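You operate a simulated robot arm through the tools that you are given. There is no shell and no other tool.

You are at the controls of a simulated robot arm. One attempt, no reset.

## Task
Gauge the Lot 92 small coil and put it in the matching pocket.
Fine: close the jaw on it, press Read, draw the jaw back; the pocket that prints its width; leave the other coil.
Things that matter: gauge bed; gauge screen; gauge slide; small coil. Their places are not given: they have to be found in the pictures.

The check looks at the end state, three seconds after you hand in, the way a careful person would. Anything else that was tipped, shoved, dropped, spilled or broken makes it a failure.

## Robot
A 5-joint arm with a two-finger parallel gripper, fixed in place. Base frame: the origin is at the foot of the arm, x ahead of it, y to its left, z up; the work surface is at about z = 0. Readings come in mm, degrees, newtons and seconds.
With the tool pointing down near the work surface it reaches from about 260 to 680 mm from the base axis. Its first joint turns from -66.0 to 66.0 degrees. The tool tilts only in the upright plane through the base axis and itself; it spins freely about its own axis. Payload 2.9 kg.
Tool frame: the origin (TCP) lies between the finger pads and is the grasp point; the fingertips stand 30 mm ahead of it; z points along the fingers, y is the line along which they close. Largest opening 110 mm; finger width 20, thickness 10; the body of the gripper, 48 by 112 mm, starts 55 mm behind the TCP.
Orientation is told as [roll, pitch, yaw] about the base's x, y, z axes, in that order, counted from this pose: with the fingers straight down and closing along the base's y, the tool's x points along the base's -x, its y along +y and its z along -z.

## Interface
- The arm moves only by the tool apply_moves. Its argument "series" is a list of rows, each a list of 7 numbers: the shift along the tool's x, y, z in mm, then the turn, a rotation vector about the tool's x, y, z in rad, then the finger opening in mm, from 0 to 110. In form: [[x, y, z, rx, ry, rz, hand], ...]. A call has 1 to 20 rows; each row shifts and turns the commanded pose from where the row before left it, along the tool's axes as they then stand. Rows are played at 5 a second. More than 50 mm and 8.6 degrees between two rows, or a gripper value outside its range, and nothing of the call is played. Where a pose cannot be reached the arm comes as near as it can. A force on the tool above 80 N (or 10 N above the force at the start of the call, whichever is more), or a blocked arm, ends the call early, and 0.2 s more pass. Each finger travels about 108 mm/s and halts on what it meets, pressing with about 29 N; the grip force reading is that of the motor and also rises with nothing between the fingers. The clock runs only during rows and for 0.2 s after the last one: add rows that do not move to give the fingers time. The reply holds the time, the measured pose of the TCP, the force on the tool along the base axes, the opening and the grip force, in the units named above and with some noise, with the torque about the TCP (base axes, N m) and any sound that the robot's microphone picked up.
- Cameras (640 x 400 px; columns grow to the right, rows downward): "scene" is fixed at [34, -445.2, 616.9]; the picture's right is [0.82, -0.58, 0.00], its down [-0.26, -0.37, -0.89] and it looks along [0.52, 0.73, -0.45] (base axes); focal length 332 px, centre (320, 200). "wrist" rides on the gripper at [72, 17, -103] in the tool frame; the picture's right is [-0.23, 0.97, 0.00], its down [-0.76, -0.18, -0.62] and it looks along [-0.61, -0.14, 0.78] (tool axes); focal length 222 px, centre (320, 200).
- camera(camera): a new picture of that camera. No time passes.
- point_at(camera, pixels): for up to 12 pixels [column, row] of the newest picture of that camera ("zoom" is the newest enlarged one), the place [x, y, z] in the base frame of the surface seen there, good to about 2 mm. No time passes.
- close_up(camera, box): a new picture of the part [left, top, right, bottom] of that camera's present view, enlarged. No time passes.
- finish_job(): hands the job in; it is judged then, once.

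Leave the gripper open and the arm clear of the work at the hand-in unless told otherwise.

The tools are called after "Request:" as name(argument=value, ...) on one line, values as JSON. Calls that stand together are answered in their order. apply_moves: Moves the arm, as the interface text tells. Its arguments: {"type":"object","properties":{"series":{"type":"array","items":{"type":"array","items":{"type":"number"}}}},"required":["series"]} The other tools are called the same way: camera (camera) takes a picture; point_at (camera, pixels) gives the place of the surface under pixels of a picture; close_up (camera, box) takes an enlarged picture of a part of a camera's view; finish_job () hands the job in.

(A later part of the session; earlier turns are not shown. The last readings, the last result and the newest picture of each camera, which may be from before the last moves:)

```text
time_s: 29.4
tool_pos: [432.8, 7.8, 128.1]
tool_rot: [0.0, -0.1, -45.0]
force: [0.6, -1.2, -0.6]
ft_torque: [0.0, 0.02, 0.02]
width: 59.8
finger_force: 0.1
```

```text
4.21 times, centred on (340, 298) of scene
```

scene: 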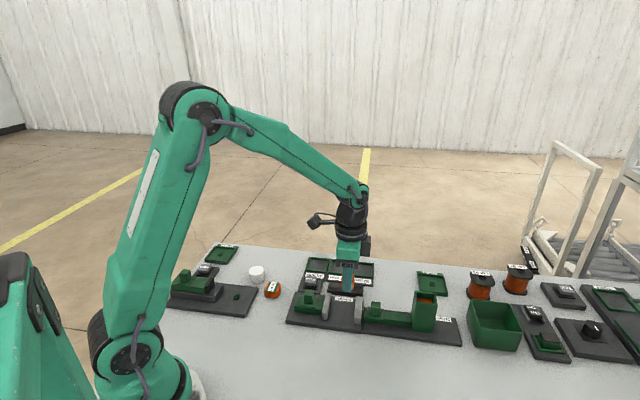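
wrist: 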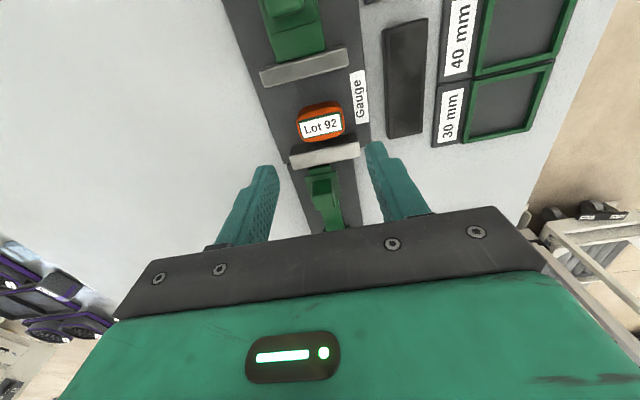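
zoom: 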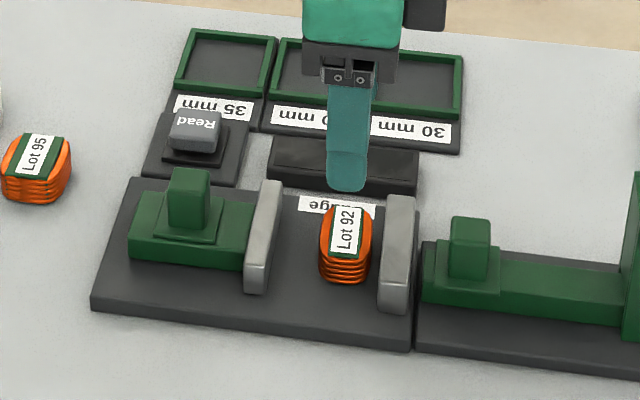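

The coil sits upright on the bed, square to the jaws. Next is the slide's green knob, so I'll measure it precisely from both cameras.

Request:
close_up(camera="scene", box=[290, 280, 350, 325])

Request:
point_at(camera="zoom", pixels=[[175, 140], [255, 145], [190, 90], [260, 95], [215, 120], [170, 240], [235, 250], [215, 190], [262, 180], [140, 290], [330, 300], [120, 270]])

Request:
close_up(camera="wrist", box=[230, 0, 370, 90])

```text
8.89 times, centred on (320, 302) of scene
```

zoom: 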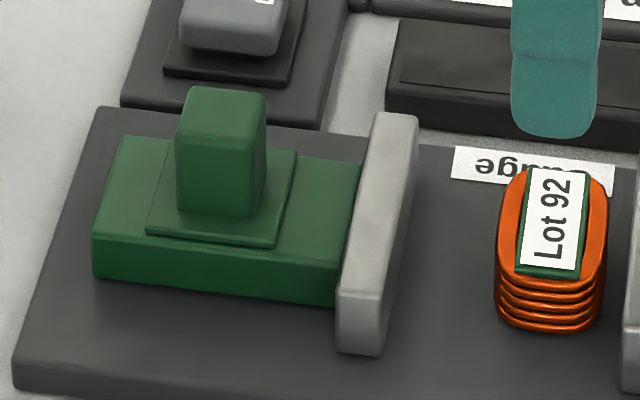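

```text
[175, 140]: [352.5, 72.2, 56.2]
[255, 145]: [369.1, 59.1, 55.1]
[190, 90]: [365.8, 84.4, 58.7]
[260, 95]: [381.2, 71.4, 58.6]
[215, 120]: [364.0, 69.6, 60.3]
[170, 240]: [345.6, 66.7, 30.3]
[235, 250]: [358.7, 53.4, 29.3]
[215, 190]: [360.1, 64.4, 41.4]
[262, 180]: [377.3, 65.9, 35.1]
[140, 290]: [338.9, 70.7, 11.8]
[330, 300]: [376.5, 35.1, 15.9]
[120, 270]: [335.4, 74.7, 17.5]
```

```text
4.44 times, centred on (300, 45) of wrist
```

zoom: 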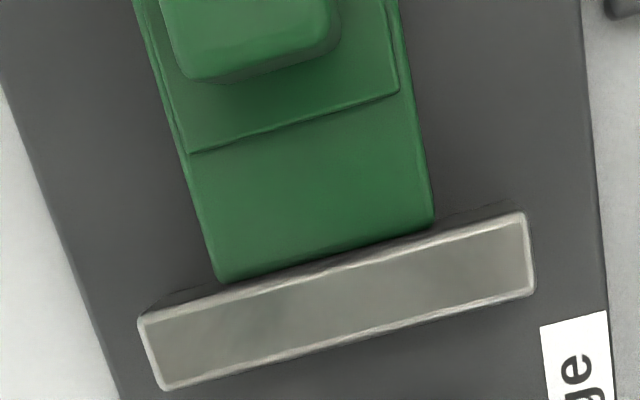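

The knob is about 20 mm square, centred near u≈208, v≈312, from z≈33 to 60. I'll turn the tool 90° to +45° so the fingers straddle the knob along the slide direction. That also points the camera toward the screen. Then I'll move over the knob at height.

Request:
apply_moves(series=[[0, 0, 0, 0, 0, -0.1122, 60], [0, 0, 0, 0, 0, -0.1122, 60], [0, 0, 0, 0, 0, -0.1122, 60], [0, 0, 0, 0, 0, -0.1122, 60], [0, 0, 0, 0, 0, -0.1122, 60], [0, 0, 0, 0, 0, -0.1122, 60], [0, 0, 0, 0, 0, -0.1122, 60], [0, 0, 0, 0, 0, -0.1122, 60], [0, 0, 0, 0, 0, -0.1122, 60], [0, 0, 0, 0, 0, -0.1122, 60], [0, 0, 0, 0, 0, -0.1122, 60], [0, 0, 0, 0, 0, -0.1122, 60], [0, 0, 0, 0, 0, -0.1122, 60], [0, 0, 0, 0, 0, -0.1122, 60], [0.4, 23, 0, 0, 0, 0, 60], [0.4, 23, 0, 0, 0, 0, 60], [0.4, 23, 0, 0, 0, 0, 60], [0.3, 23, 0, 0, 0, 0, 56], [0, 0, 0, 0, 0, 0, 56], [0, 0, 0, 0, 0, 0, 56]])

Request:
camera(camera="wrist")

Request:
camera(camera="scene")

```text
time_s: 33.6
tool_pos: [365.3, 74.3, 128.8]
tool_rot: [0.1, -0.1, 45.0]
force: [-0.3, -0.5, -0.6]
ft_torque: [-0.02, 0.03, 0.03]
width: 55.9
finger_force: 0.0
```

```text
taken
```

wrist: 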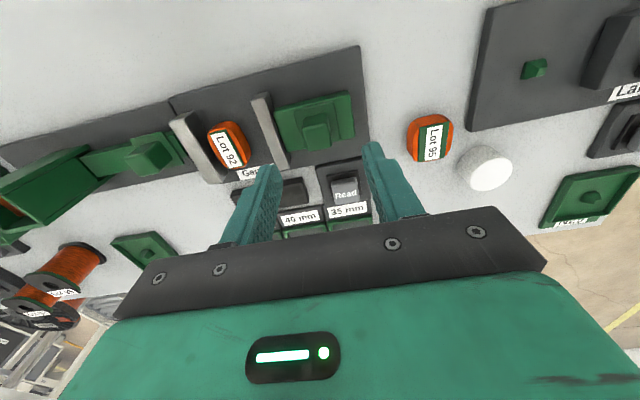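

```text
taken
```

scene: 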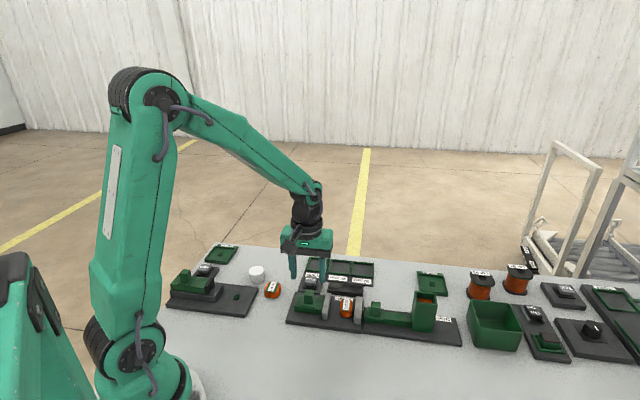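

Request:
close_up(camera="wrist", box=[240, 80, 400, 180])

Request:
point_at(camera="zoom", pixels=[[250, 135], [350, 125], [365, 200], [270, 215], [310, 165], [240, 200], [350, 230], [310, 115]])

```text
4.00 times, centred on (320, 130) of wrist
```

zoom: 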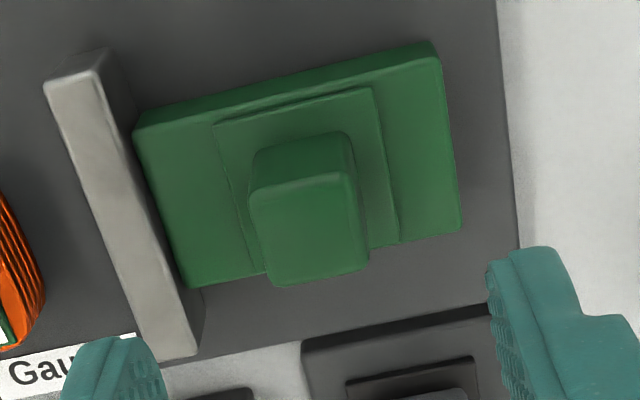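

```text
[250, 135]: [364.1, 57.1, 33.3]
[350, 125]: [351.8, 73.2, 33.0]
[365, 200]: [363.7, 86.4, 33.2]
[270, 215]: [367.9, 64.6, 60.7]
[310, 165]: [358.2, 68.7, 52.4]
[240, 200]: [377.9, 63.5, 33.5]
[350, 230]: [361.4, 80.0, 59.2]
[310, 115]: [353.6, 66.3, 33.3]
```

The knob top is within 2 mm of the tool centre. I'll nudge onto it, go down until the tips are about 7 mm above the pad, and close on the knob.

Request:
apply_moves(series=[[1.2, -0.8, 0, 0, 0, 0, 56], [0, 0, 20, 0, 0, 0, 56], [0, 0, 20, 0, 0, 0, 56], [0, 0, 12, 0, 0, 0, 56], [0, 0, 7, 0, 0, 0, 56], [0, 0, 0, 0, 0, 0, 50], [0, 0, 0, 0, 0, 0, 40], [0, 0, 0, 0, 0, 0, 30], [0, 0, 0, 0, 0, 0, 24], [0, 0, 0, 0, 0, 0, 18], [0, 0, 0, 0, 0, 0, 10], [0, 0, 0, 0, 0, 0, 10], [0, 0, 0, 0, 0, 0, 10]])

Request:
camera(camera="wrist")

Request:
close_up(camera="scene", box=[280, 250, 400, 345])

```text
time_s: 36.4
tool_pos: [365.6, 71.0, 69.9]
tool_rot: [0.0, 0.0, 45.0]
force: [-0.4, 2.0, -1.9]
ft_torque: [-0.08, 0.11, 0.04]
width: 21.8
finger_force: 45.5
```

```text
taken
```

wrist: 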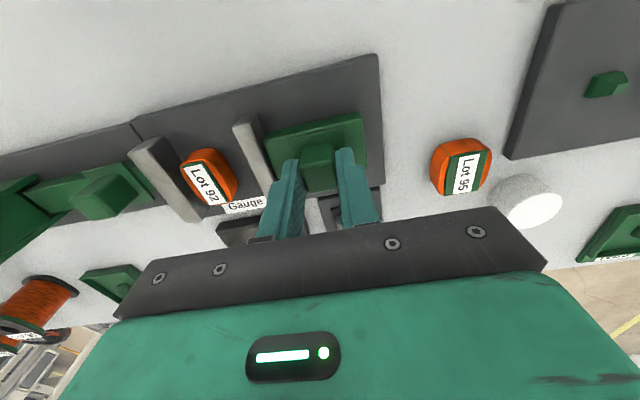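

```text
4.21 times, centred on (340, 298) of scene
```

zoom: 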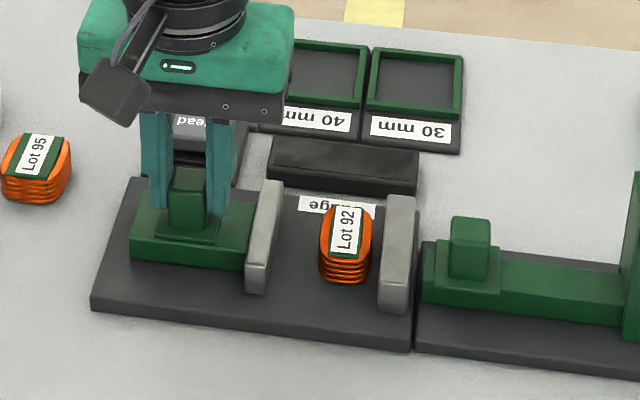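

The knob is gripped at 21.8 mm. I'll push the slide toward the coil (tool −y) in moderate steps, stopping short of contact to look.

Request:
apply_moves(series=[[0, -2, 0, 0, 0, 0, 10], [0, -4, 0, 0, 0, 0, 10], [0, -5, 0, 0, 0, 0, 10], [0, -5, 0, 0, 0, 0, 10], [0, -4, 0, 0, 0, 0, 10], [0, -3, 0, 0, 0, 0, 10], [0, 0, 0, 0, 0, 0, 10]])

Request:
close_up(camera="scene", box=[290, 265, 380, 335])

Request:
camera(camera="wrist")

```text
time_s: 38.0
tool_pos: [382.6, 55.7, 70.9]
tool_rot: [0.1, 0.0, 45.0]
force: [-8.8, -6.1, 19.2]
ft_torque: [-0.73, 0.8, 0.1]
width: 22.0
finger_force: 45.3
```

```text
5.71 times, centred on (335, 300) of scene
```

zoom: 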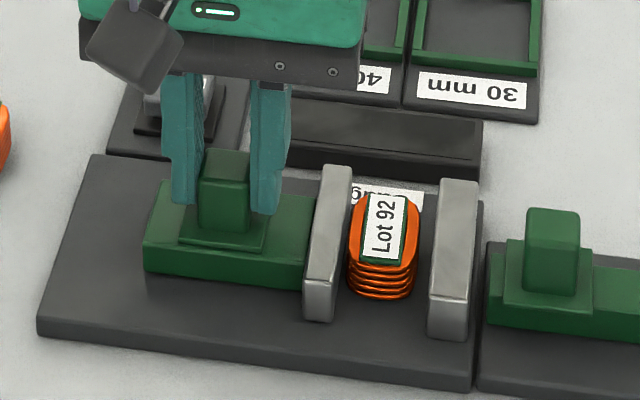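

```text
taken
```

wrist: 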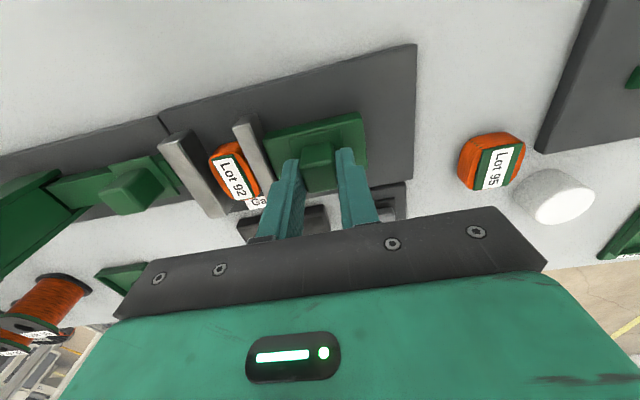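

The slide has moved 23 mm and the coil is close to the jaw. There's some side and vertical load (−10 N in v, +19 N in z), so I'll ease that first, then creep forward watching the force.

Request:
apply_moves(series=[[0.3, 0, -0.5, 0, 0, 0, 10], [0, -1.5, 0, 0, 0, 0, 10], [0, -1.5, 0, 0, 0, 0, 10], [0, 0, 0, 0, 0, 0, 10]])

```text
time_s: 39.0
tool_pos: [385.7, 53.2, 69.1]
tool_rot: [0.1, 0.0, 45.0]
force: [-2.5, 0.2, 2.9]
ft_torque: [-0.74, 0.85, -0.19]
width: 21.7
finger_force: 45.5
```

Request:
apply_moves(series=[[0, -1, 0, 0, 0, 0, 10], [0, -1, 0, 0, 0, 0, 10], [0, -1, 0, 0, 0, 0, 10], [0, 0, 0, 0, 0, 0, 10]])

Request:
close_up(camera="scene", box=[300, 275, 380, 335])

```text
time_s: 40.0
tool_pos: [386.9, 51.1, 68.7]
tool_rot: [0.0, 0.0, 45.1]
force: [-10.6, -10.5, 10.6]
ft_torque: [0.53, -0.58, 0.18]
width: 21.7
finger_force: 45.2
```

```text
6.67 times, centred on (340, 305) of scene
```

zoom: 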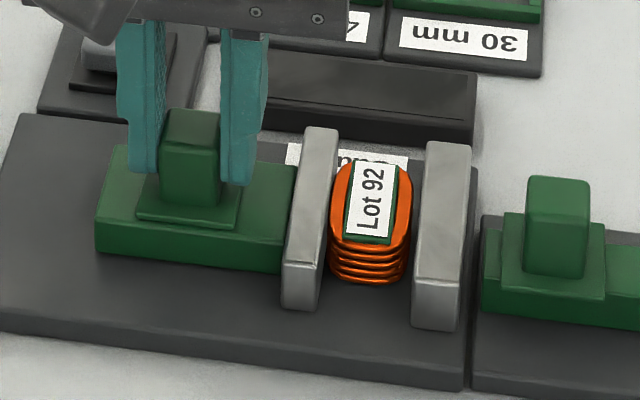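

The moving jaw is about to touch the coil. There's about −15 N of side load along v, so I'll shift 0.5 mm toward −v and continue in 1 mm steps.

Request:
apply_moves(series=[[0.5, 0, -0.3, 0, 0, 0, 10], [0, -1, 0, 0, 0, 0, 10], [0, -1, 0, 0, 0, 0, 10], [0, 0, 0, 0, 0, 0, 10]])

Request:
close_up(camera="scene", box=[300, 275, 380, 335])

```text
time_s: 41.0
tool_pos: [388.8, 50.2, 69.7]
tool_rot: [0.0, 0.1, 45.0]
force: [-1.9, 0.5, -15.3]
ft_torque: [0.52, -0.62, -0.1]
width: 21.8
finger_force: 45.0
```

```text
6.67 times, centred on (340, 305) of scene
```

zoom: 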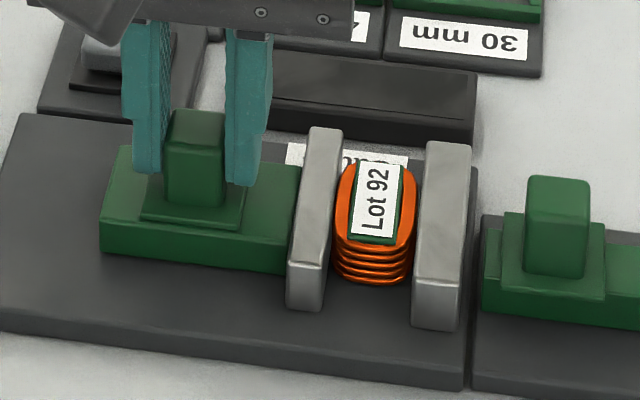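

Request:
apply_moves(series=[[0, -0.7, 0.3, 0, 0, 0, 10], [0, -0.7, 0, 0, 0, 0, 10], [0, 0, 0, 0, 0, 0, 10]])

Request:
close_up(camera="scene", box=[300, 275, 380, 335])

```text
time_s: 41.8
tool_pos: [389.9, 50.3, 70.1]
tool_rot: [0.0, 0.1, 45.1]
force: [-8.8, 13.1, -11.7]
ft_torque: [0.95, -0.84, -0.12]
width: 21.8
finger_force: 45.3
```

```text
6.67 times, centred on (340, 305) of scene
```

zoom: 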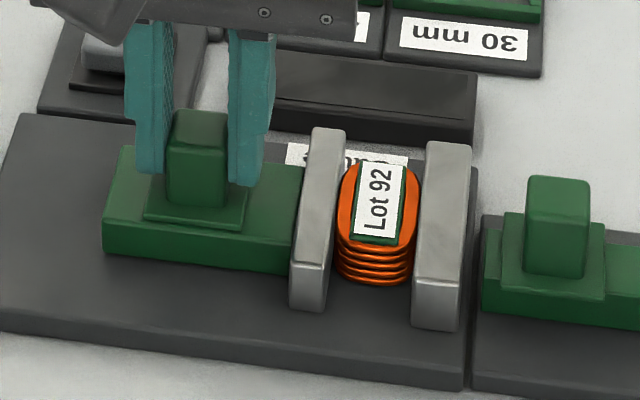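

The resistance along the slide is now about 15 N. I'll look closely at both sides of the coil.

Request:
close_up(camera="scene", box=[328, 288, 368, 324])

Request:
camera(camera="wrist")

Request:
close_up(camera="wrist", box=[160, 100, 290, 230])

```text
11.11 times, centred on (348, 306) of scene
```

zoom: 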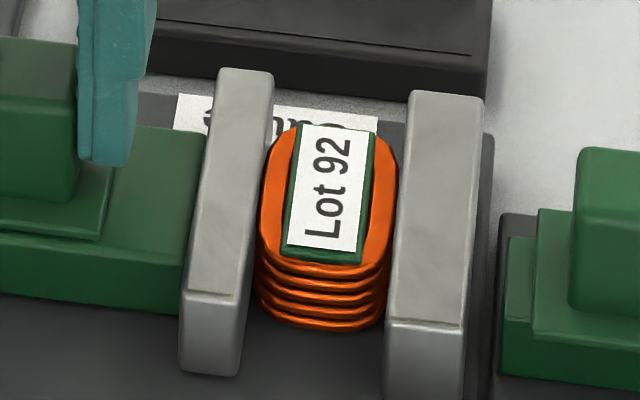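

```text
taken
```

wrist: 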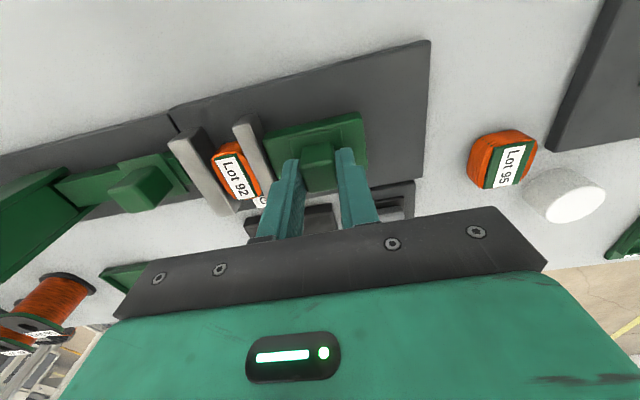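

```text
3.08 times, centred on (225, 165) of wrist
```

zoom: 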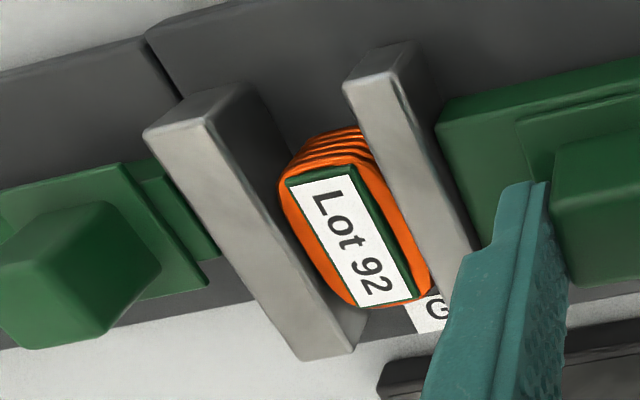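

The coil appears to touch both jaws. I'll push another 0.5 mm to confirm firm contact.

Request:
apply_moves(series=[[0, -0.5, 0, 0, 0, 0, 10], [0, 0, 0, 0, 0, 0, 10]])

```text
time_s: 42.4
tool_pos: [389.6, 49.6, 69.9]
tool_rot: [0.2, 0.2, 45.1]
force: [-15.6, 26.2, -4.5]
ft_torque: [1.01, -0.47, -0.27]
width: 21.8
finger_force: 44.6
```

The resistance jumped to about 30 N over 0.5 mm, so the jaw is firmly closed on the coil. I'll open the fingers, rise straight up and check that the slide stays put.

Request:
apply_moves(series=[[0, 0, 0, 0, 0, 0, 22], [0, 0, 0, 0, 0, 0, 26], [0, 0, 0, 0, 0, 0, 34], [0, 0, 0, 0, 0, 0, 44], [0, 0, 0, 0, 0, 0, 52], [0, 0, -10, 0, 0, 0, 52], [0, 0, -20, 0, 0, 0, 52], [0, 0, -20, 0, 0, 0, 52], [0, 0, -10, 0, 0, 0, 52], [0, 0, 0, 0, 0, 0, 52]])

Request:
camera(camera="wrist")

Request:
close_up(camera="scene", box=[290, 255, 390, 335])

```text
time_s: 44.6
tool_pos: [389.4, 48.0, 130.3]
tool_rot: [0.0, 0.0, 44.9]
force: [0.2, 1.1, -0.7]
ft_torque: [0.02, 0.01, 0.0]
width: 52.1
finger_force: 0.1
```

```text
taken
```

wrist: 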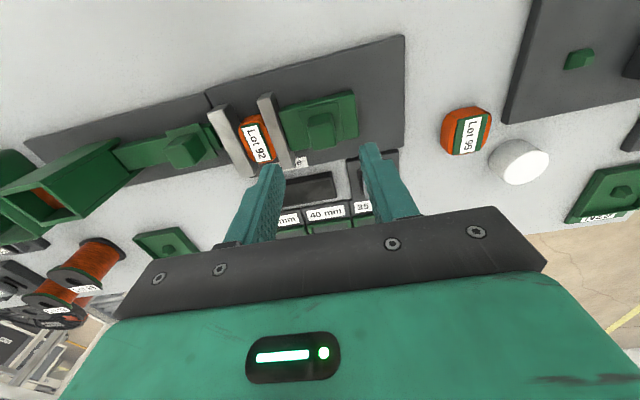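

```text
5.00 times, centred on (340, 295) of scene
```

zoom: 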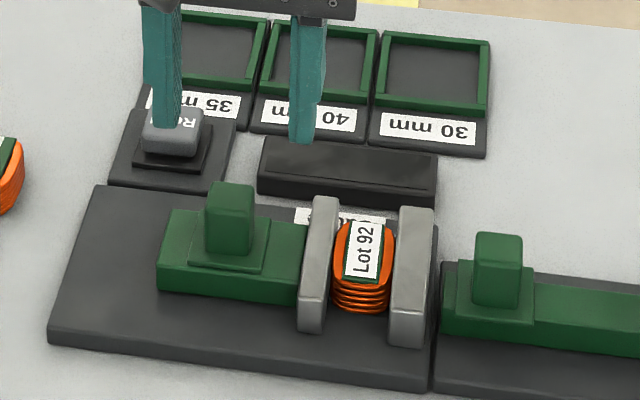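

The jaw stayed closed on the coil. Next I'll close the fingers and move over the Read button, near (417.5,144.5).

Request:
apply_moves(series=[[-21.8, 12.1, 0, 0, 0, 0, 30], [-21.8, 12.1, 0, 0, 0, 0, 10], [-21.8, 12.1, 0, 0, 0, 0, 0], [-21.8, 12.1, 0, 0, 0, 0, 0], [0, 0, 0, 0, 0, 0, 0], [0, 0, 0, 0, 0, 0, 0], [0, 0, 0, 0, 0, 0, 0]])

Request:
camera(camera="wrist")

Request:
close_up(camera="scene", box=[280, 230, 380, 310])

```text
time_s: 46.2
tool_pos: [417.8, 142.7, 131.4]
tool_rot: [0.0, 0.0, 45.0]
force: [0.2, 0.1, -0.4]
ft_torque: [-0.01, -0.01, -0.02]
width: 0.0
finger_force: 29.0
```

```text
taken
```

wrist: 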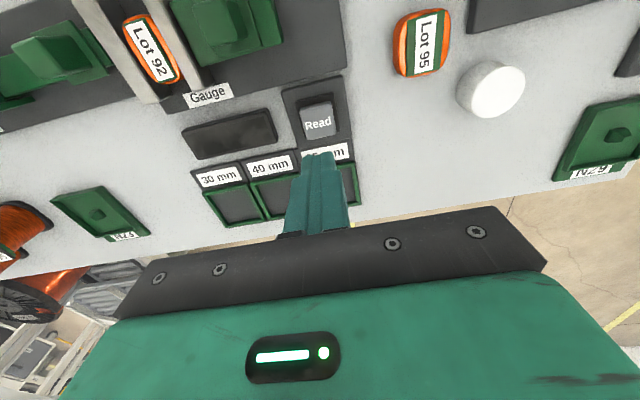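

```text
5.00 times, centred on (330, 270) of scene
```

zoom: 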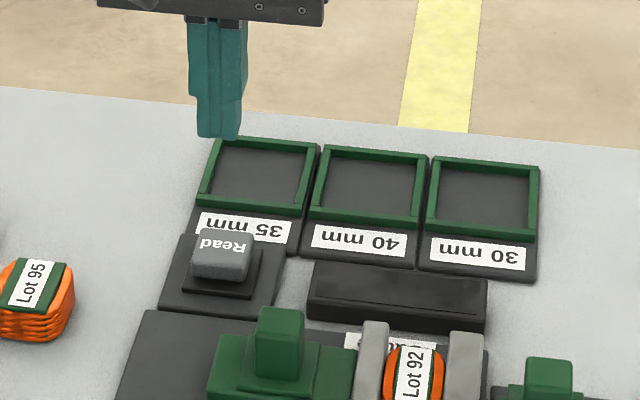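

The Read button is at (318,121), about 3 mm to the tool's +x side. I'll check that with the depth reading.

Request:
point_at(camera="wrist", pixels=[[318, 121], [305, 108], [331, 132], [333, 108], [304, 135], [320, 110], [230, 135], [235, 206], [224, 180]])

Request:
close_up(camera="wrist", box=[170, 70, 370, 230])

```text
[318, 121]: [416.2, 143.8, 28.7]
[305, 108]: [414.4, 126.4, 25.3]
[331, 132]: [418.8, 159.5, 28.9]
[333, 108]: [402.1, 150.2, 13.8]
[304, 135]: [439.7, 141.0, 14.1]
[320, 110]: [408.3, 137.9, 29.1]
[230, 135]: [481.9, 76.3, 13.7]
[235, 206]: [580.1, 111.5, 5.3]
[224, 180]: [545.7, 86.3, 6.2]
```

```text
2.50 times, centred on (270, 150) of wrist
```

zoom: 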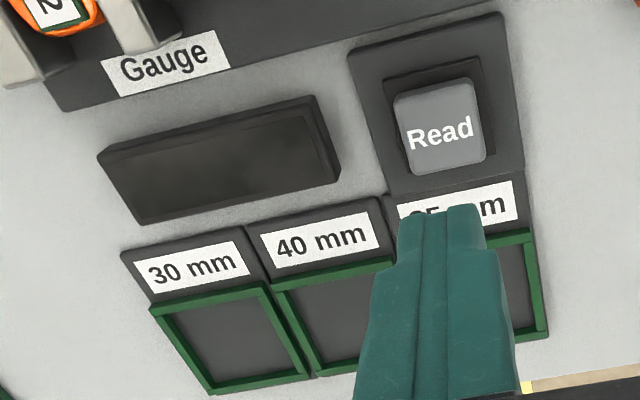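

The button centre is within about 2 mm of the tool. I'll nudge, go down to just above the button top at z≈29, and press in small steps.

Request:
apply_moves(series=[[1.5, 0, 0, 0, 0, 0, 0], [0, 0, 20, 0, 0, 0, 0], [0, 0, 20, 0, 0, 0, 0], [0, 0, 16, 0, 0, 0, 0], [0, 0, 8, 0, 0, 0, 0], [0, 0, 2, 0, 0, 0, 0], [0, 0, 0, 0, 0, 0, 0]])

Request:
close_up(camera="scene", box=[280, 240, 380, 320])

Request:
camera(camera="wrist")

```text
time_s: 47.8
tool_pos: [416.6, 142.3, 64.5]
tool_rot: [0.0, 0.0, 45.0]
force: [0.5, -0.7, -0.3]
ft_torque: [0.01, -0.01, -0.01]
width: 0.0
finger_force: 28.9
```

```text
5.00 times, centred on (330, 280) of scene
```

zoom: 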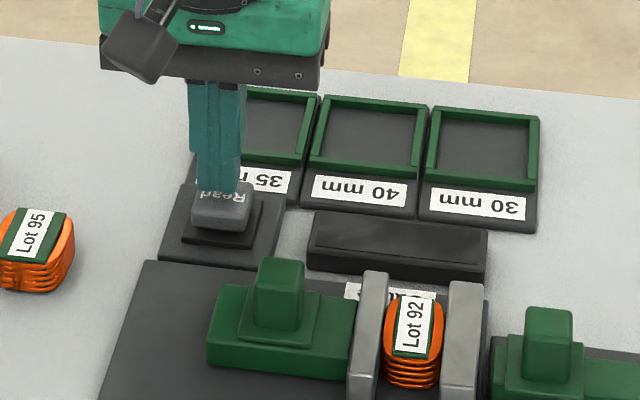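

```text
taken
```

wrist: 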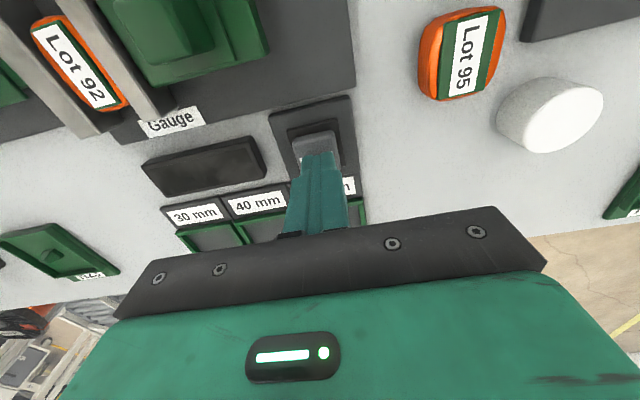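

The fingertips are right above the button. I'll press down in 1 mm steps.

Request:
apply_moves(series=[[0, 0, 2, 0, 0, 0, 0], [0, 0, 1, 0, 0, 0, 0], [0, 0, 1, 0, 0, 0, 0], [0, 0, 1, 0, 0, 0, 0], [0, 0, 0, 0, 0, 0, 0]])

Request:
camera(camera="wrist")

```text
time_s: 49.0
tool_pos: [415.9, 142.7, 58.3]
tool_rot: [0.0, 0.1, 45.0]
force: [0.5, -0.4, 0.5]
ft_torque: [0.03, 0.03, 0.01]
width: 0.1
finger_force: 28.9
```

```text
taken
```

wrist: 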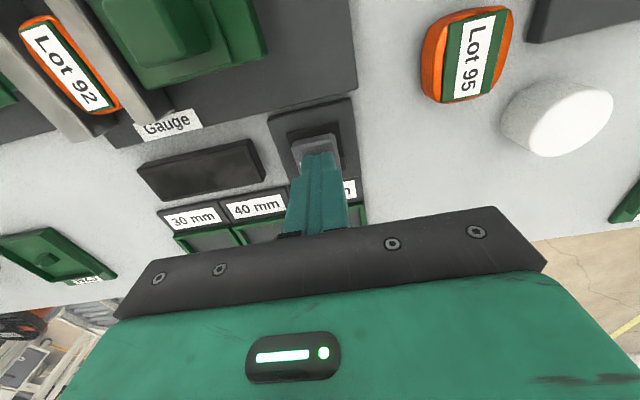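

Request:
apply_moves(series=[[0, 0, 1, 0, 0, 0, 0], [0, 0, 1, 0, 0, 0, 0], [0, 0, 0, 0, 0, 0, 0]])

Request:
camera(camera="wrist")

```text
time_s: 49.8
tool_pos: [416.9, 143.0, 56.9]
tool_rot: [0.0, 0.0, 45.0]
force: [0.7, -0.5, 0.6]
ft_torque: [-0.02, -0.03, 0.03]
width: 0.0
finger_force: 29.3
```

```text
taken
```

wrist: 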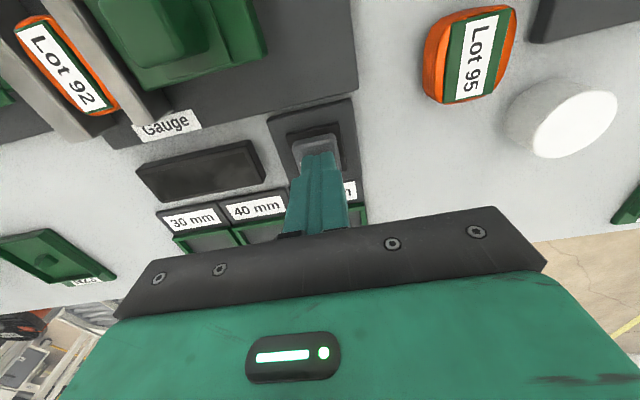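

Request:
close_up(camera="scene", box=[290, 255, 350, 305])

Request:
close_up(camera="wrist", box=[260, 90, 370, 180])

```text
8.00 times, centred on (320, 280) of scene
```

zoom: 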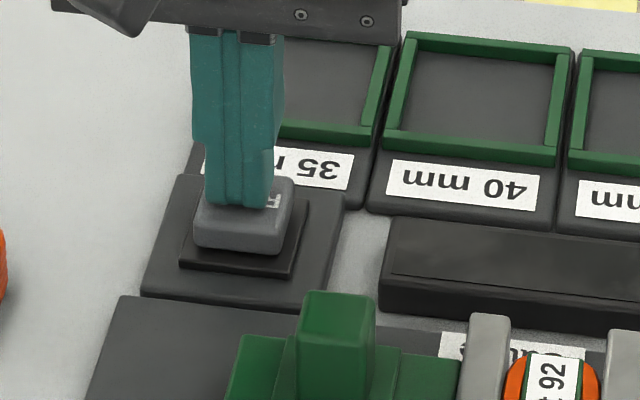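

```text
4.44 times, centred on (315, 135) of wrist
```

zoom: 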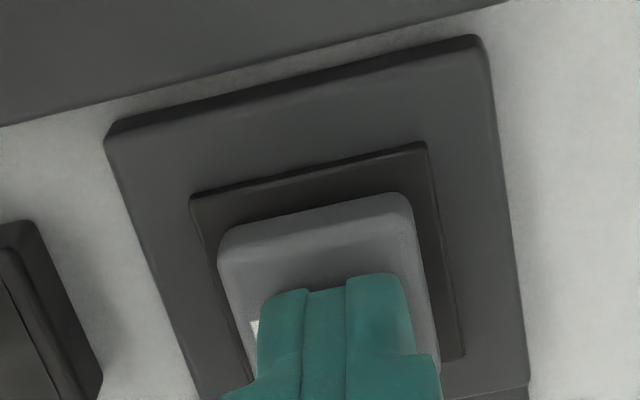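

The tips are on the button but haven't pressed it yet. I'll carry on down.

Request:
apply_moves(series=[[0, 0, 1, 0, 0, 0, 0], [0, 0, 1, 0, 0, 0, 0], [0, 0, 0, 0, 0, 0, 0]])

Request:
camera(camera="wrist")

```text
time_s: 50.6
tool_pos: [416.7, 142.1, 54.3]
tool_rot: [0.0, 0.0, 45.0]
force: [0.7, 0.8, 2.4]
ft_torque: [0.05, -0.02, 0.0]
width: 0.0
finger_force: 29.5
heard: click
```

```text
taken
```

wrist: 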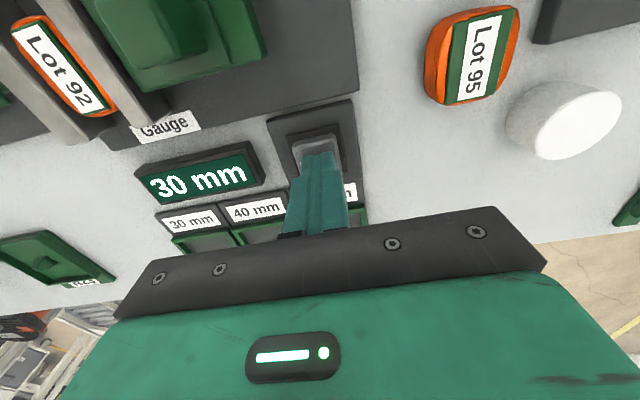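

I heard a click, and the screen at (205,178) now lights up with "30 mm". I'll confirm with a close-up and rise off the button.

Request:
close_up(camera="wrist", box=[130, 130, 290, 230])

Request:
apply_moves(series=[[0, 0, -6, 0, 0, 0, 0], [0, 0, -20, 0, 0, 0, 0], [0, 0, -25, 0, 0, 0, 0], [0, 0, -24, 0, 0, 0, 0], [0, 0, 0, 0, 0, 0, 0]])

Request:
camera(camera="wrist")

```text
4.00 times, centred on (210, 180) of wrist
```

zoom: 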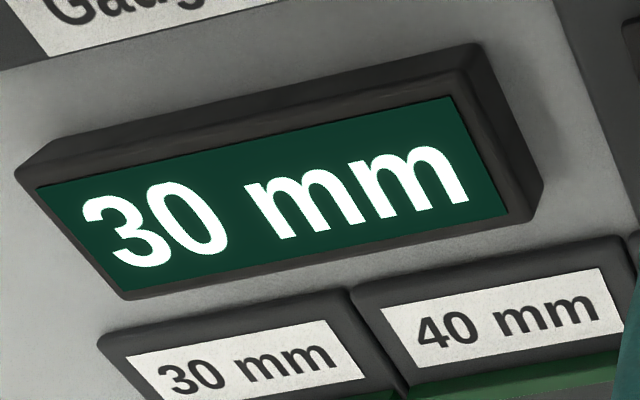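

```text
time_s: 51.8
tool_pos: [416.6, 143.6, 133.0]
tool_rot: [0.0, 0.0, 45.0]
force: [-0.2, -1.4, -0.3]
ft_torque: [-0.01, 0.01, 0.01]
width: 0.0
finger_force: 28.5
```

```text
taken
```

wrist: 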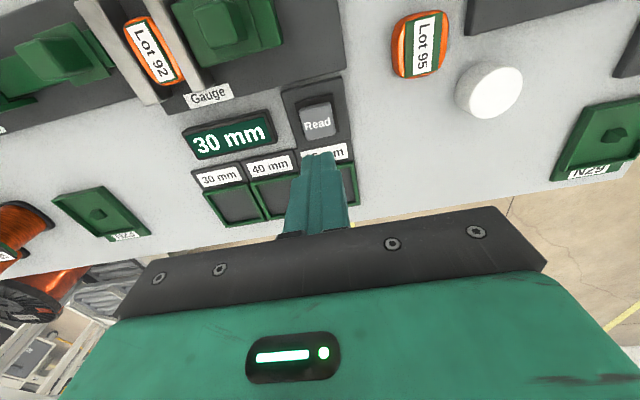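

The gauge reads 30 mm, so the coil belongs in the "30 mm" pocket. I'll go back to the slide knob with the fingers open.

Request:
apply_moves(series=[[21.4, -12.1, 0, 0, 0, 0, 20], [21.4, -12.1, 0, 0, 0, 0, 40], [21.4, -12.1, 0, 0, 0, 0, 54], [21.5, -12.1, 0, 0, 0, 0, 54], [0, 0, 0, 0, 0, 0, 54], [0, 0, 0, 0, 0, 0, 54]])

Request:
camera(camera="wrist")

Request:
close_up(camera="wrist", box=[240, 80, 400, 180])

```text
time_s: 53.2
tool_pos: [390.0, 48.7, 129.7]
tool_rot: [0.0, 0.1, 45.1]
force: [0.8, 0.6, -0.6]
ft_torque: [-0.02, -0.02, -0.03]
width: 54.2
finger_force: 0.1
```

```text
taken
```

wrist: 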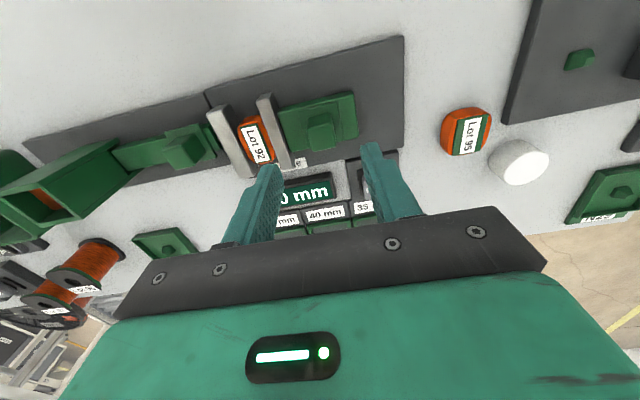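

```text
4.00 times, centred on (320, 130) of wrist
```

zoom: 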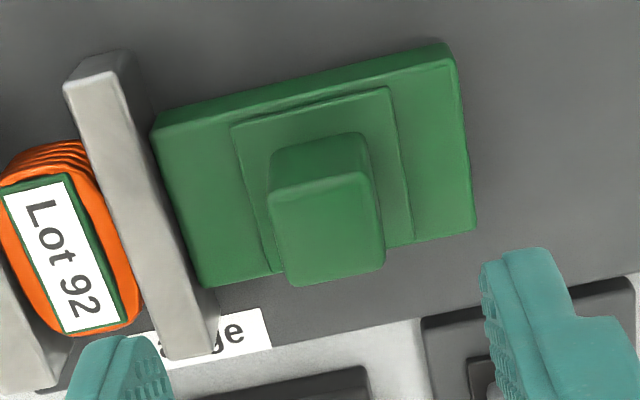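

The knob top is about 3 mm toward the tool's +y. I'll shift to it with a slight bias so closing nudges the jaw away from the coil, then go down and grip.

Request:
apply_moves(series=[[1.2, 3.8, 0, 0, 0, 0, 54], [0, 0, 20, 0, 0, 0, 54], [0, 0, 20, 0, 0, 0, 54], [0, 0, 12, 0, 0, 0, 54], [0, 0, 7, 0, 0, 0, 54], [0, 0, 0, 0, 0, 0, 46], [0, 0, 0, 0, 0, 0, 38], [0, 0, 0, 0, 0, 0, 30], [0, 0, 0, 0, 0, 0, 24], [0, 0, 0, 0, 0, 0, 16], [0, 0, 0, 0, 0, 0, 10], [0, 0, 0, 0, 0, 0, 10]])

Request:
close_up(camera="scene", box=[290, 255, 390, 335])

```text
time_s: 55.8
tool_pos: [387.7, 49.6, 70.5]
tool_rot: [0.0, 0.0, 45.0]
force: [1.3, 1.3, -0.5]
ft_torque: [0.04, -0.03, -0.09]
width: 21.8
finger_force: 44.3
```

```text
5.00 times, centred on (340, 295) of scene
```

zoom: 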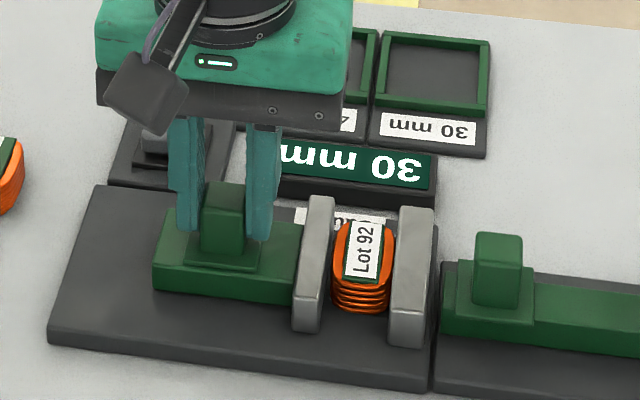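

The knob is gripped. I'll draw the jaw back (+y) smoothly, correcting the slight sideways drift seen before.

Request:
apply_moves(series=[[0, 2, 0, 0, 0, 0, 10], [-0.1, 4, 0, 0, 0, 0, 10], [-0.1, 5, 0, 0, 0, 0, 10], [-0.1, 5, 0, 0, 0, 0, 10], [0, 0, 0, 0, 0, 0, 10]])

```text
time_s: 57.0
tool_pos: [374.3, 62.0, 70.0]
tool_rot: [0.0, 0.0, 45.0]
force: [1.8, -1.0, -11.0]
ft_torque: [0.59, -0.75, 0.02]
width: 21.7
finger_force: 45.3
```

Request:
apply_moves(series=[[-0.1, 4, 0.2, 0, 0, 0, 10], [-0.1, 4, 0, 0, 0, 0, 10], [0, 3, 0, 0, 0, 0, 10], [0, 2, 0, 0, 0, 0, 10], [0, 0, 0, 0, 0, 0, 10]])

Request:
close_up(camera="scene", box=[280, 250, 400, 345])

```text
time_s: 58.2
tool_pos: [365.9, 71.4, 70.0]
tool_rot: [0.0, 0.1, 45.1]
force: [10.3, 9.5, -26.3]
ft_torque: [-0.13, 0.19, -0.12]
width: 21.7
finger_force: 44.9
```

```text
4.21 times, centred on (340, 298) of scene
```

zoom: 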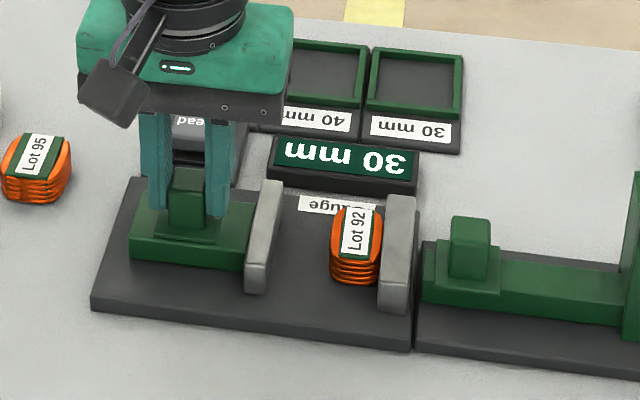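

The jaw is back where it started and the coil rests against the fixed jaw. I'll relieve the vertical load, release the knob and rise.

Request:
apply_moves(series=[[0.2, 0, 0.5, 0, 0, 0, 10], [0, 0, 0, 0, 0, 0, 22], [0, 0, 0, 0, 0, 0, 28], [0, 0, 0, 0, 0, 0, 40], [0, 0, 0, 0, 0, 0, 54], [0, 0, 0, 0, 0, 0, 54], [0, 0, -10, 0, 0, 0, 54], [0, 0, -20, 0, 0, 0, 54], [0, 0, -20, 0, 0, 0, 54], [0, 0, -10, 0, 0, 0, 54], [0, 0, 0, 0, 0, 0, 54]])

Request:
close_up(camera="scene", box=[280, 250, 400, 345])

```text
time_s: 60.6
tool_pos: [367.0, 70.7, 130.2]
tool_rot: [0.0, 0.0, 45.0]
force: [-0.9, 0.5, -0.9]
ft_torque: [0.02, 0.01, 0.01]
width: 53.9
finger_force: 0.0
```

```text
4.21 times, centred on (340, 298) of scene
```

zoom: 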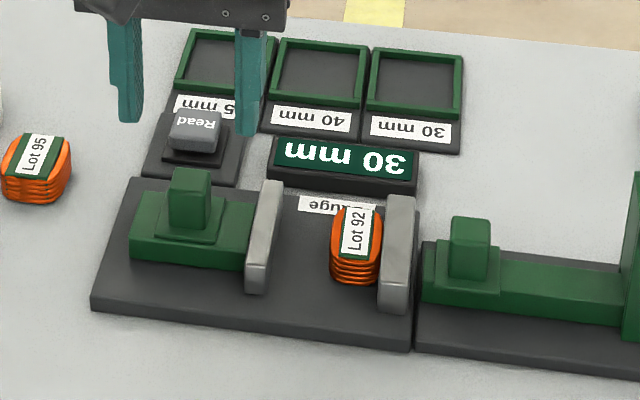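

Now I'll move back over the coil and turn to −45° to grip its ends again.

Request:
apply_moves(series=[[-0.9, -23.7, 0, 0, 0, 0, 60], [-0.9, -23.7, 0, 0, 0, 0, 70], [-0.9, -23.7, 0, 0, 0, 0, 70], [-0.9, -23.9, 0, 0, 0, 0, 70], [0, 0, 0, 0, 0, 0.1122, 70], [0, 0, 0, 0, 0, 0.1122, 70], [0, 0, 0, 0, 0, 0.1122, 70], [0, 0, 0, 0, 0, 0.1122, 70], [0, 0, 0, 0, 0, 0.1122, 70], [0, 0, 0, 0, 0, 0.1122, 70], [0, 0, 0, 0, 0, 0.1122, 70], [0, 0, 0, 0, 0, 0.1122, 70], [0, 0, 0, 0, 0, 0.1122, 70], [0, 0, 0, 0, 0, 0.1122, 70], [0, 0, 0, 0, 0, 0.1122, 70], [0, 0, 0, 0, 0, 0.1122, 70], [0, 0, 0, 0, 0, 0.1122, 70], [0, 0, 0, 0, 0, 0.1122, 70], [0, 0, 0, 0, 0, 0, 70], [0, 0, 0, 0, 0, 0, 70]])

Request:
camera(camera="wrist")

Request:
close_up(camera="wrist", box=[260, 70, 400, 170])

```text
time_s: 64.8
tool_pos: [435.3, 6.8, 129.5]
tool_rot: [0.0, 0.0, -45.1]
force: [0.0, 0.3, 0.1]
ft_torque: [0.01, 0.0, -0.01]
width: 70.1
finger_force: 0.1
```

```text
taken
```

wrist: 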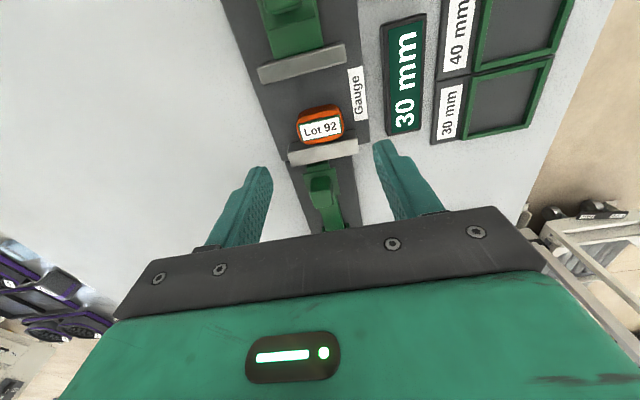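

```text
4.00 times, centred on (330, 120) of wrist
```

zoom: 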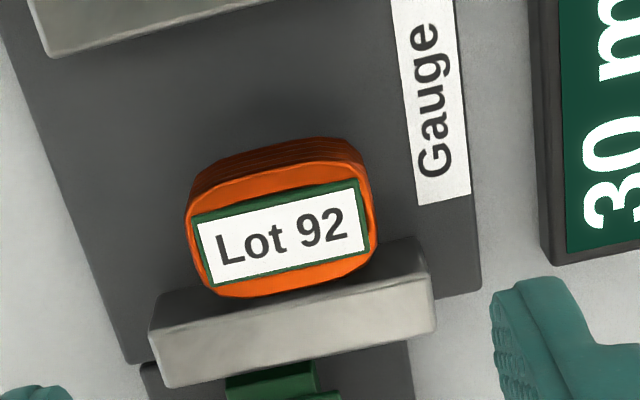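

The coil is square to the tool and about 2 mm toward the fixed jaw. I'll shift 1.5 mm, go down until the tips are about 7 mm above the bed (high enough to clear the pocket rim later, low enough to hold), and close.

Request:
apply_moves(series=[[-1.5, 0.3, 0, 0, 0, 0, 70], [0, 0, 25, 0, 0, 0, 70], [0, 0, 25, 0, 0, 0, 70], [0, 0, 15, 0, 0, 0, 70], [0, 0, 10, 0, 0, 0, 70], [0, 0, 5.5, 0, 0, 0, 70], [0, 0, 0, 0, 0, 0, 70], [0, 0, 0, 0, 0, 0, 70]])

Request:
close_up(camera="scene", box=[310, 270, 380, 330])

Request:
close_up(camera="wrist", box=[230, 90, 430, 220])

```text
time_s: 66.6
tool_pos: [436.6, 6.4, 50.3]
tool_rot: [0.0, 0.0, -45.0]
force: [-0.3, -0.4, -1.3]
ft_torque: [0.0, 0.04, -0.01]
width: 70.0
finger_force: 0.1
```

```text
6.67 times, centred on (345, 300) of scene
```

zoom: 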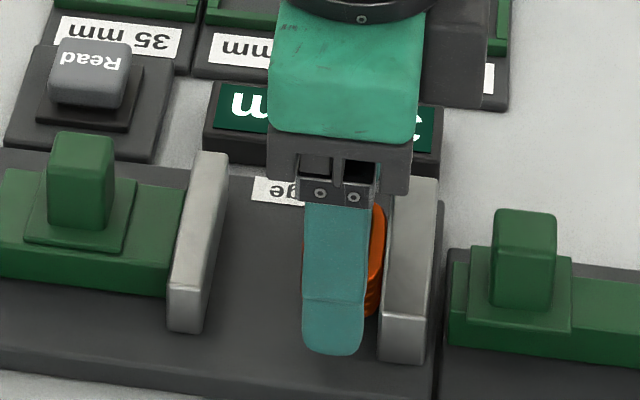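

```text
3.08 times, centred on (330, 155) of wrist
```

zoom: 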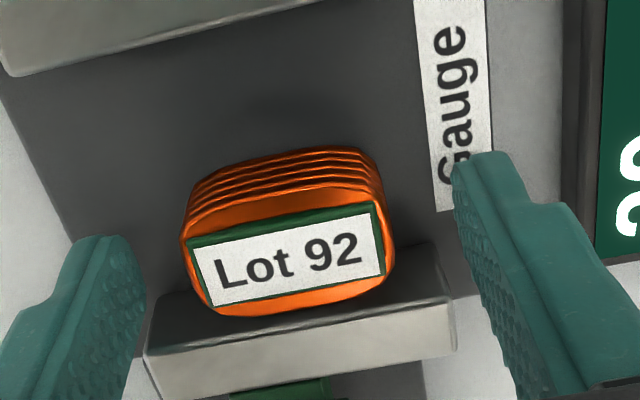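

The fingers are lined up with the coil ends just as in the successful grip. I'll close and do a small test lift.

Request:
apply_moves(series=[[0, 0, 0, 0, 0, 0, 58], [0, 0, 0, 0, 0, 0, 48], [0, 0, 0, 0, 0, 0, 38], [0, 0, 0, 0, 0, 0, 20], [0, 0, 0, 0, 0, 0, 0], [0, 0, 0, 0, 0, 0, 0], [0, 0, 0, 0, 0, 0, 0], [0, 0, -2, 0, 0, 0, 0], [0, 0, -2, 0, 0, 0, 0], [0, 0, -3, 0, 0, 0, 0], [0, 0, 0, 0, 0, 0, 0]])

Request:
close_up(camera="scene", box=[310, 270, 380, 330])

Request:
close_up(camera="wrist", box=[230, 90, 430, 220])

```text
time_s: 69.0
tool_pos: [437.0, 7.2, 56.3]
tool_rot: [0.0, 0.0, -45.0]
force: [0.4, 0.6, -1.0]
ft_torque: [0.0, 0.02, -0.04]
width: 43.3
finger_force: 28.6
```

```text
6.67 times, centred on (345, 300) of scene
```

zoom: 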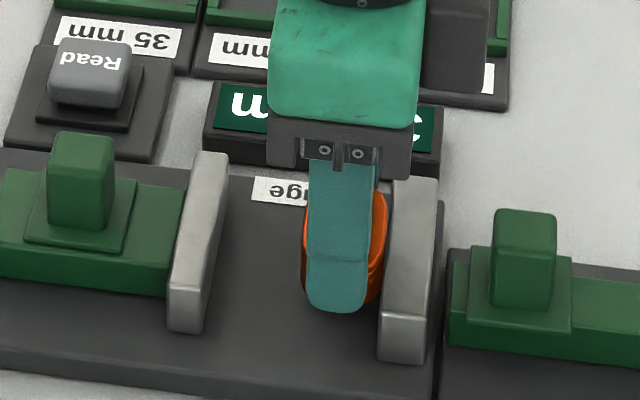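

```text
3.08 times, centred on (330, 155) of wrist
```

zoom: 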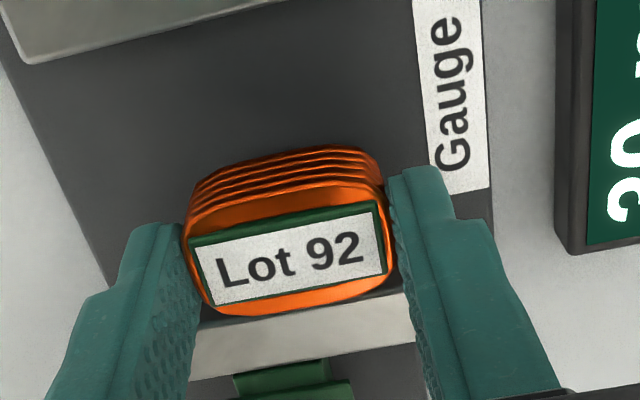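

The lift holds at 43.3 mm. I'll carry on up slowly.

Request:
apply_moves(series=[[0, 0, -5, 0, 0, 0, 0], [0, 0, -8, 0, 0, 0, 0], [0, 0, -10, 0, 0, 0, 0], [0, 0, -12, 0, 0, 0, 0], [0, 0, -12, 0, 0, 0, 0], [0, 0, -12, 0, 0, 0, 0], [0, 0, -10, 0, 0, 0, 0], [0, 0, -5, 0, 0, 0, 0], [0, 0, 0, 0, 0, 0, 0]])

Request:
camera(camera="wrist")

```text
time_s: 71.0
tool_pos: [436.8, 5.4, 129.8]
tool_rot: [0.0, 0.0, -45.0]
force: [-0.4, 0.8, -0.9]
ft_torque: [-0.01, 0.01, 0.02]
width: 43.1
finger_force: 28.9
```

```text
taken
```

wrist: 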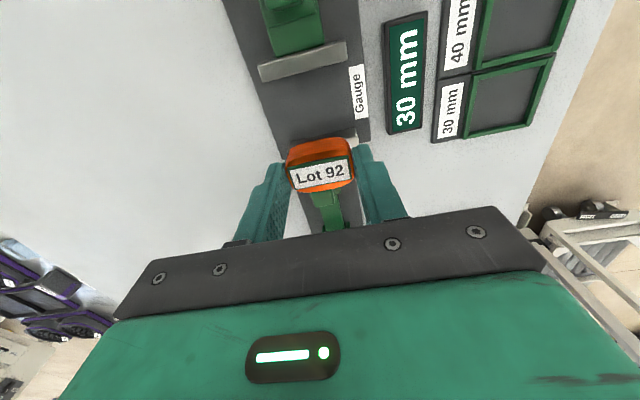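

The coil is held at z≈130. The 30 mm pocket is at about (508,103) in this view, so I'll measure it precisely now.

Request:
close_up(camera="wrist", box=[425, 40, 565, 150])

Request:
point_at(camera="zoom", pixels=[[265, 165], [490, 90], [225, 355], [420, 330], [360, 230], [250, 260], [460, 210], [380, 125], [320, 345], [290, 190], [440, 130], [390, 310]])

Request:
close_up(camera="scene", box=[335, 245, 395, 295])

```text
3.64 times, centred on (495, 95) of wrist
```

zoom: 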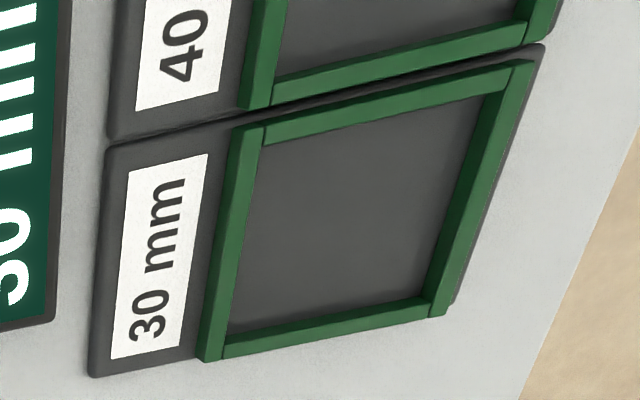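

```text
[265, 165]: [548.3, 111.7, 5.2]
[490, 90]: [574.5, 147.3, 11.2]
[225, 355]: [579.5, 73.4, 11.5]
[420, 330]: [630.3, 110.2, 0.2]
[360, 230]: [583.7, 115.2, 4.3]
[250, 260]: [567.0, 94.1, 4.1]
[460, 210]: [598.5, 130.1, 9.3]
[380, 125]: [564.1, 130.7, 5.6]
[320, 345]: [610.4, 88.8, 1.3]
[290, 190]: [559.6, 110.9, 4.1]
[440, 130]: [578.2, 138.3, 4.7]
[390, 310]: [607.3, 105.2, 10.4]
```

```text
8.00 times, centred on (365, 270) of scene
```

zoom: 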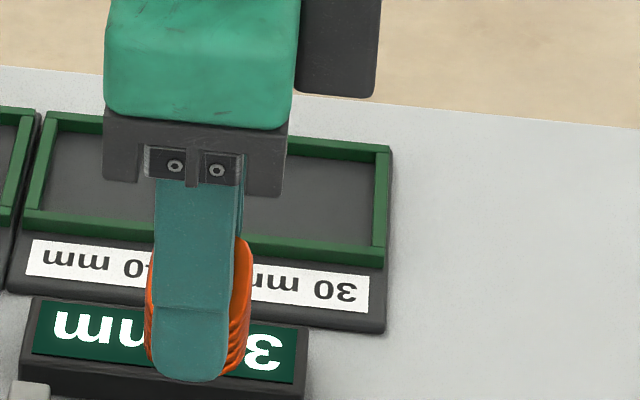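

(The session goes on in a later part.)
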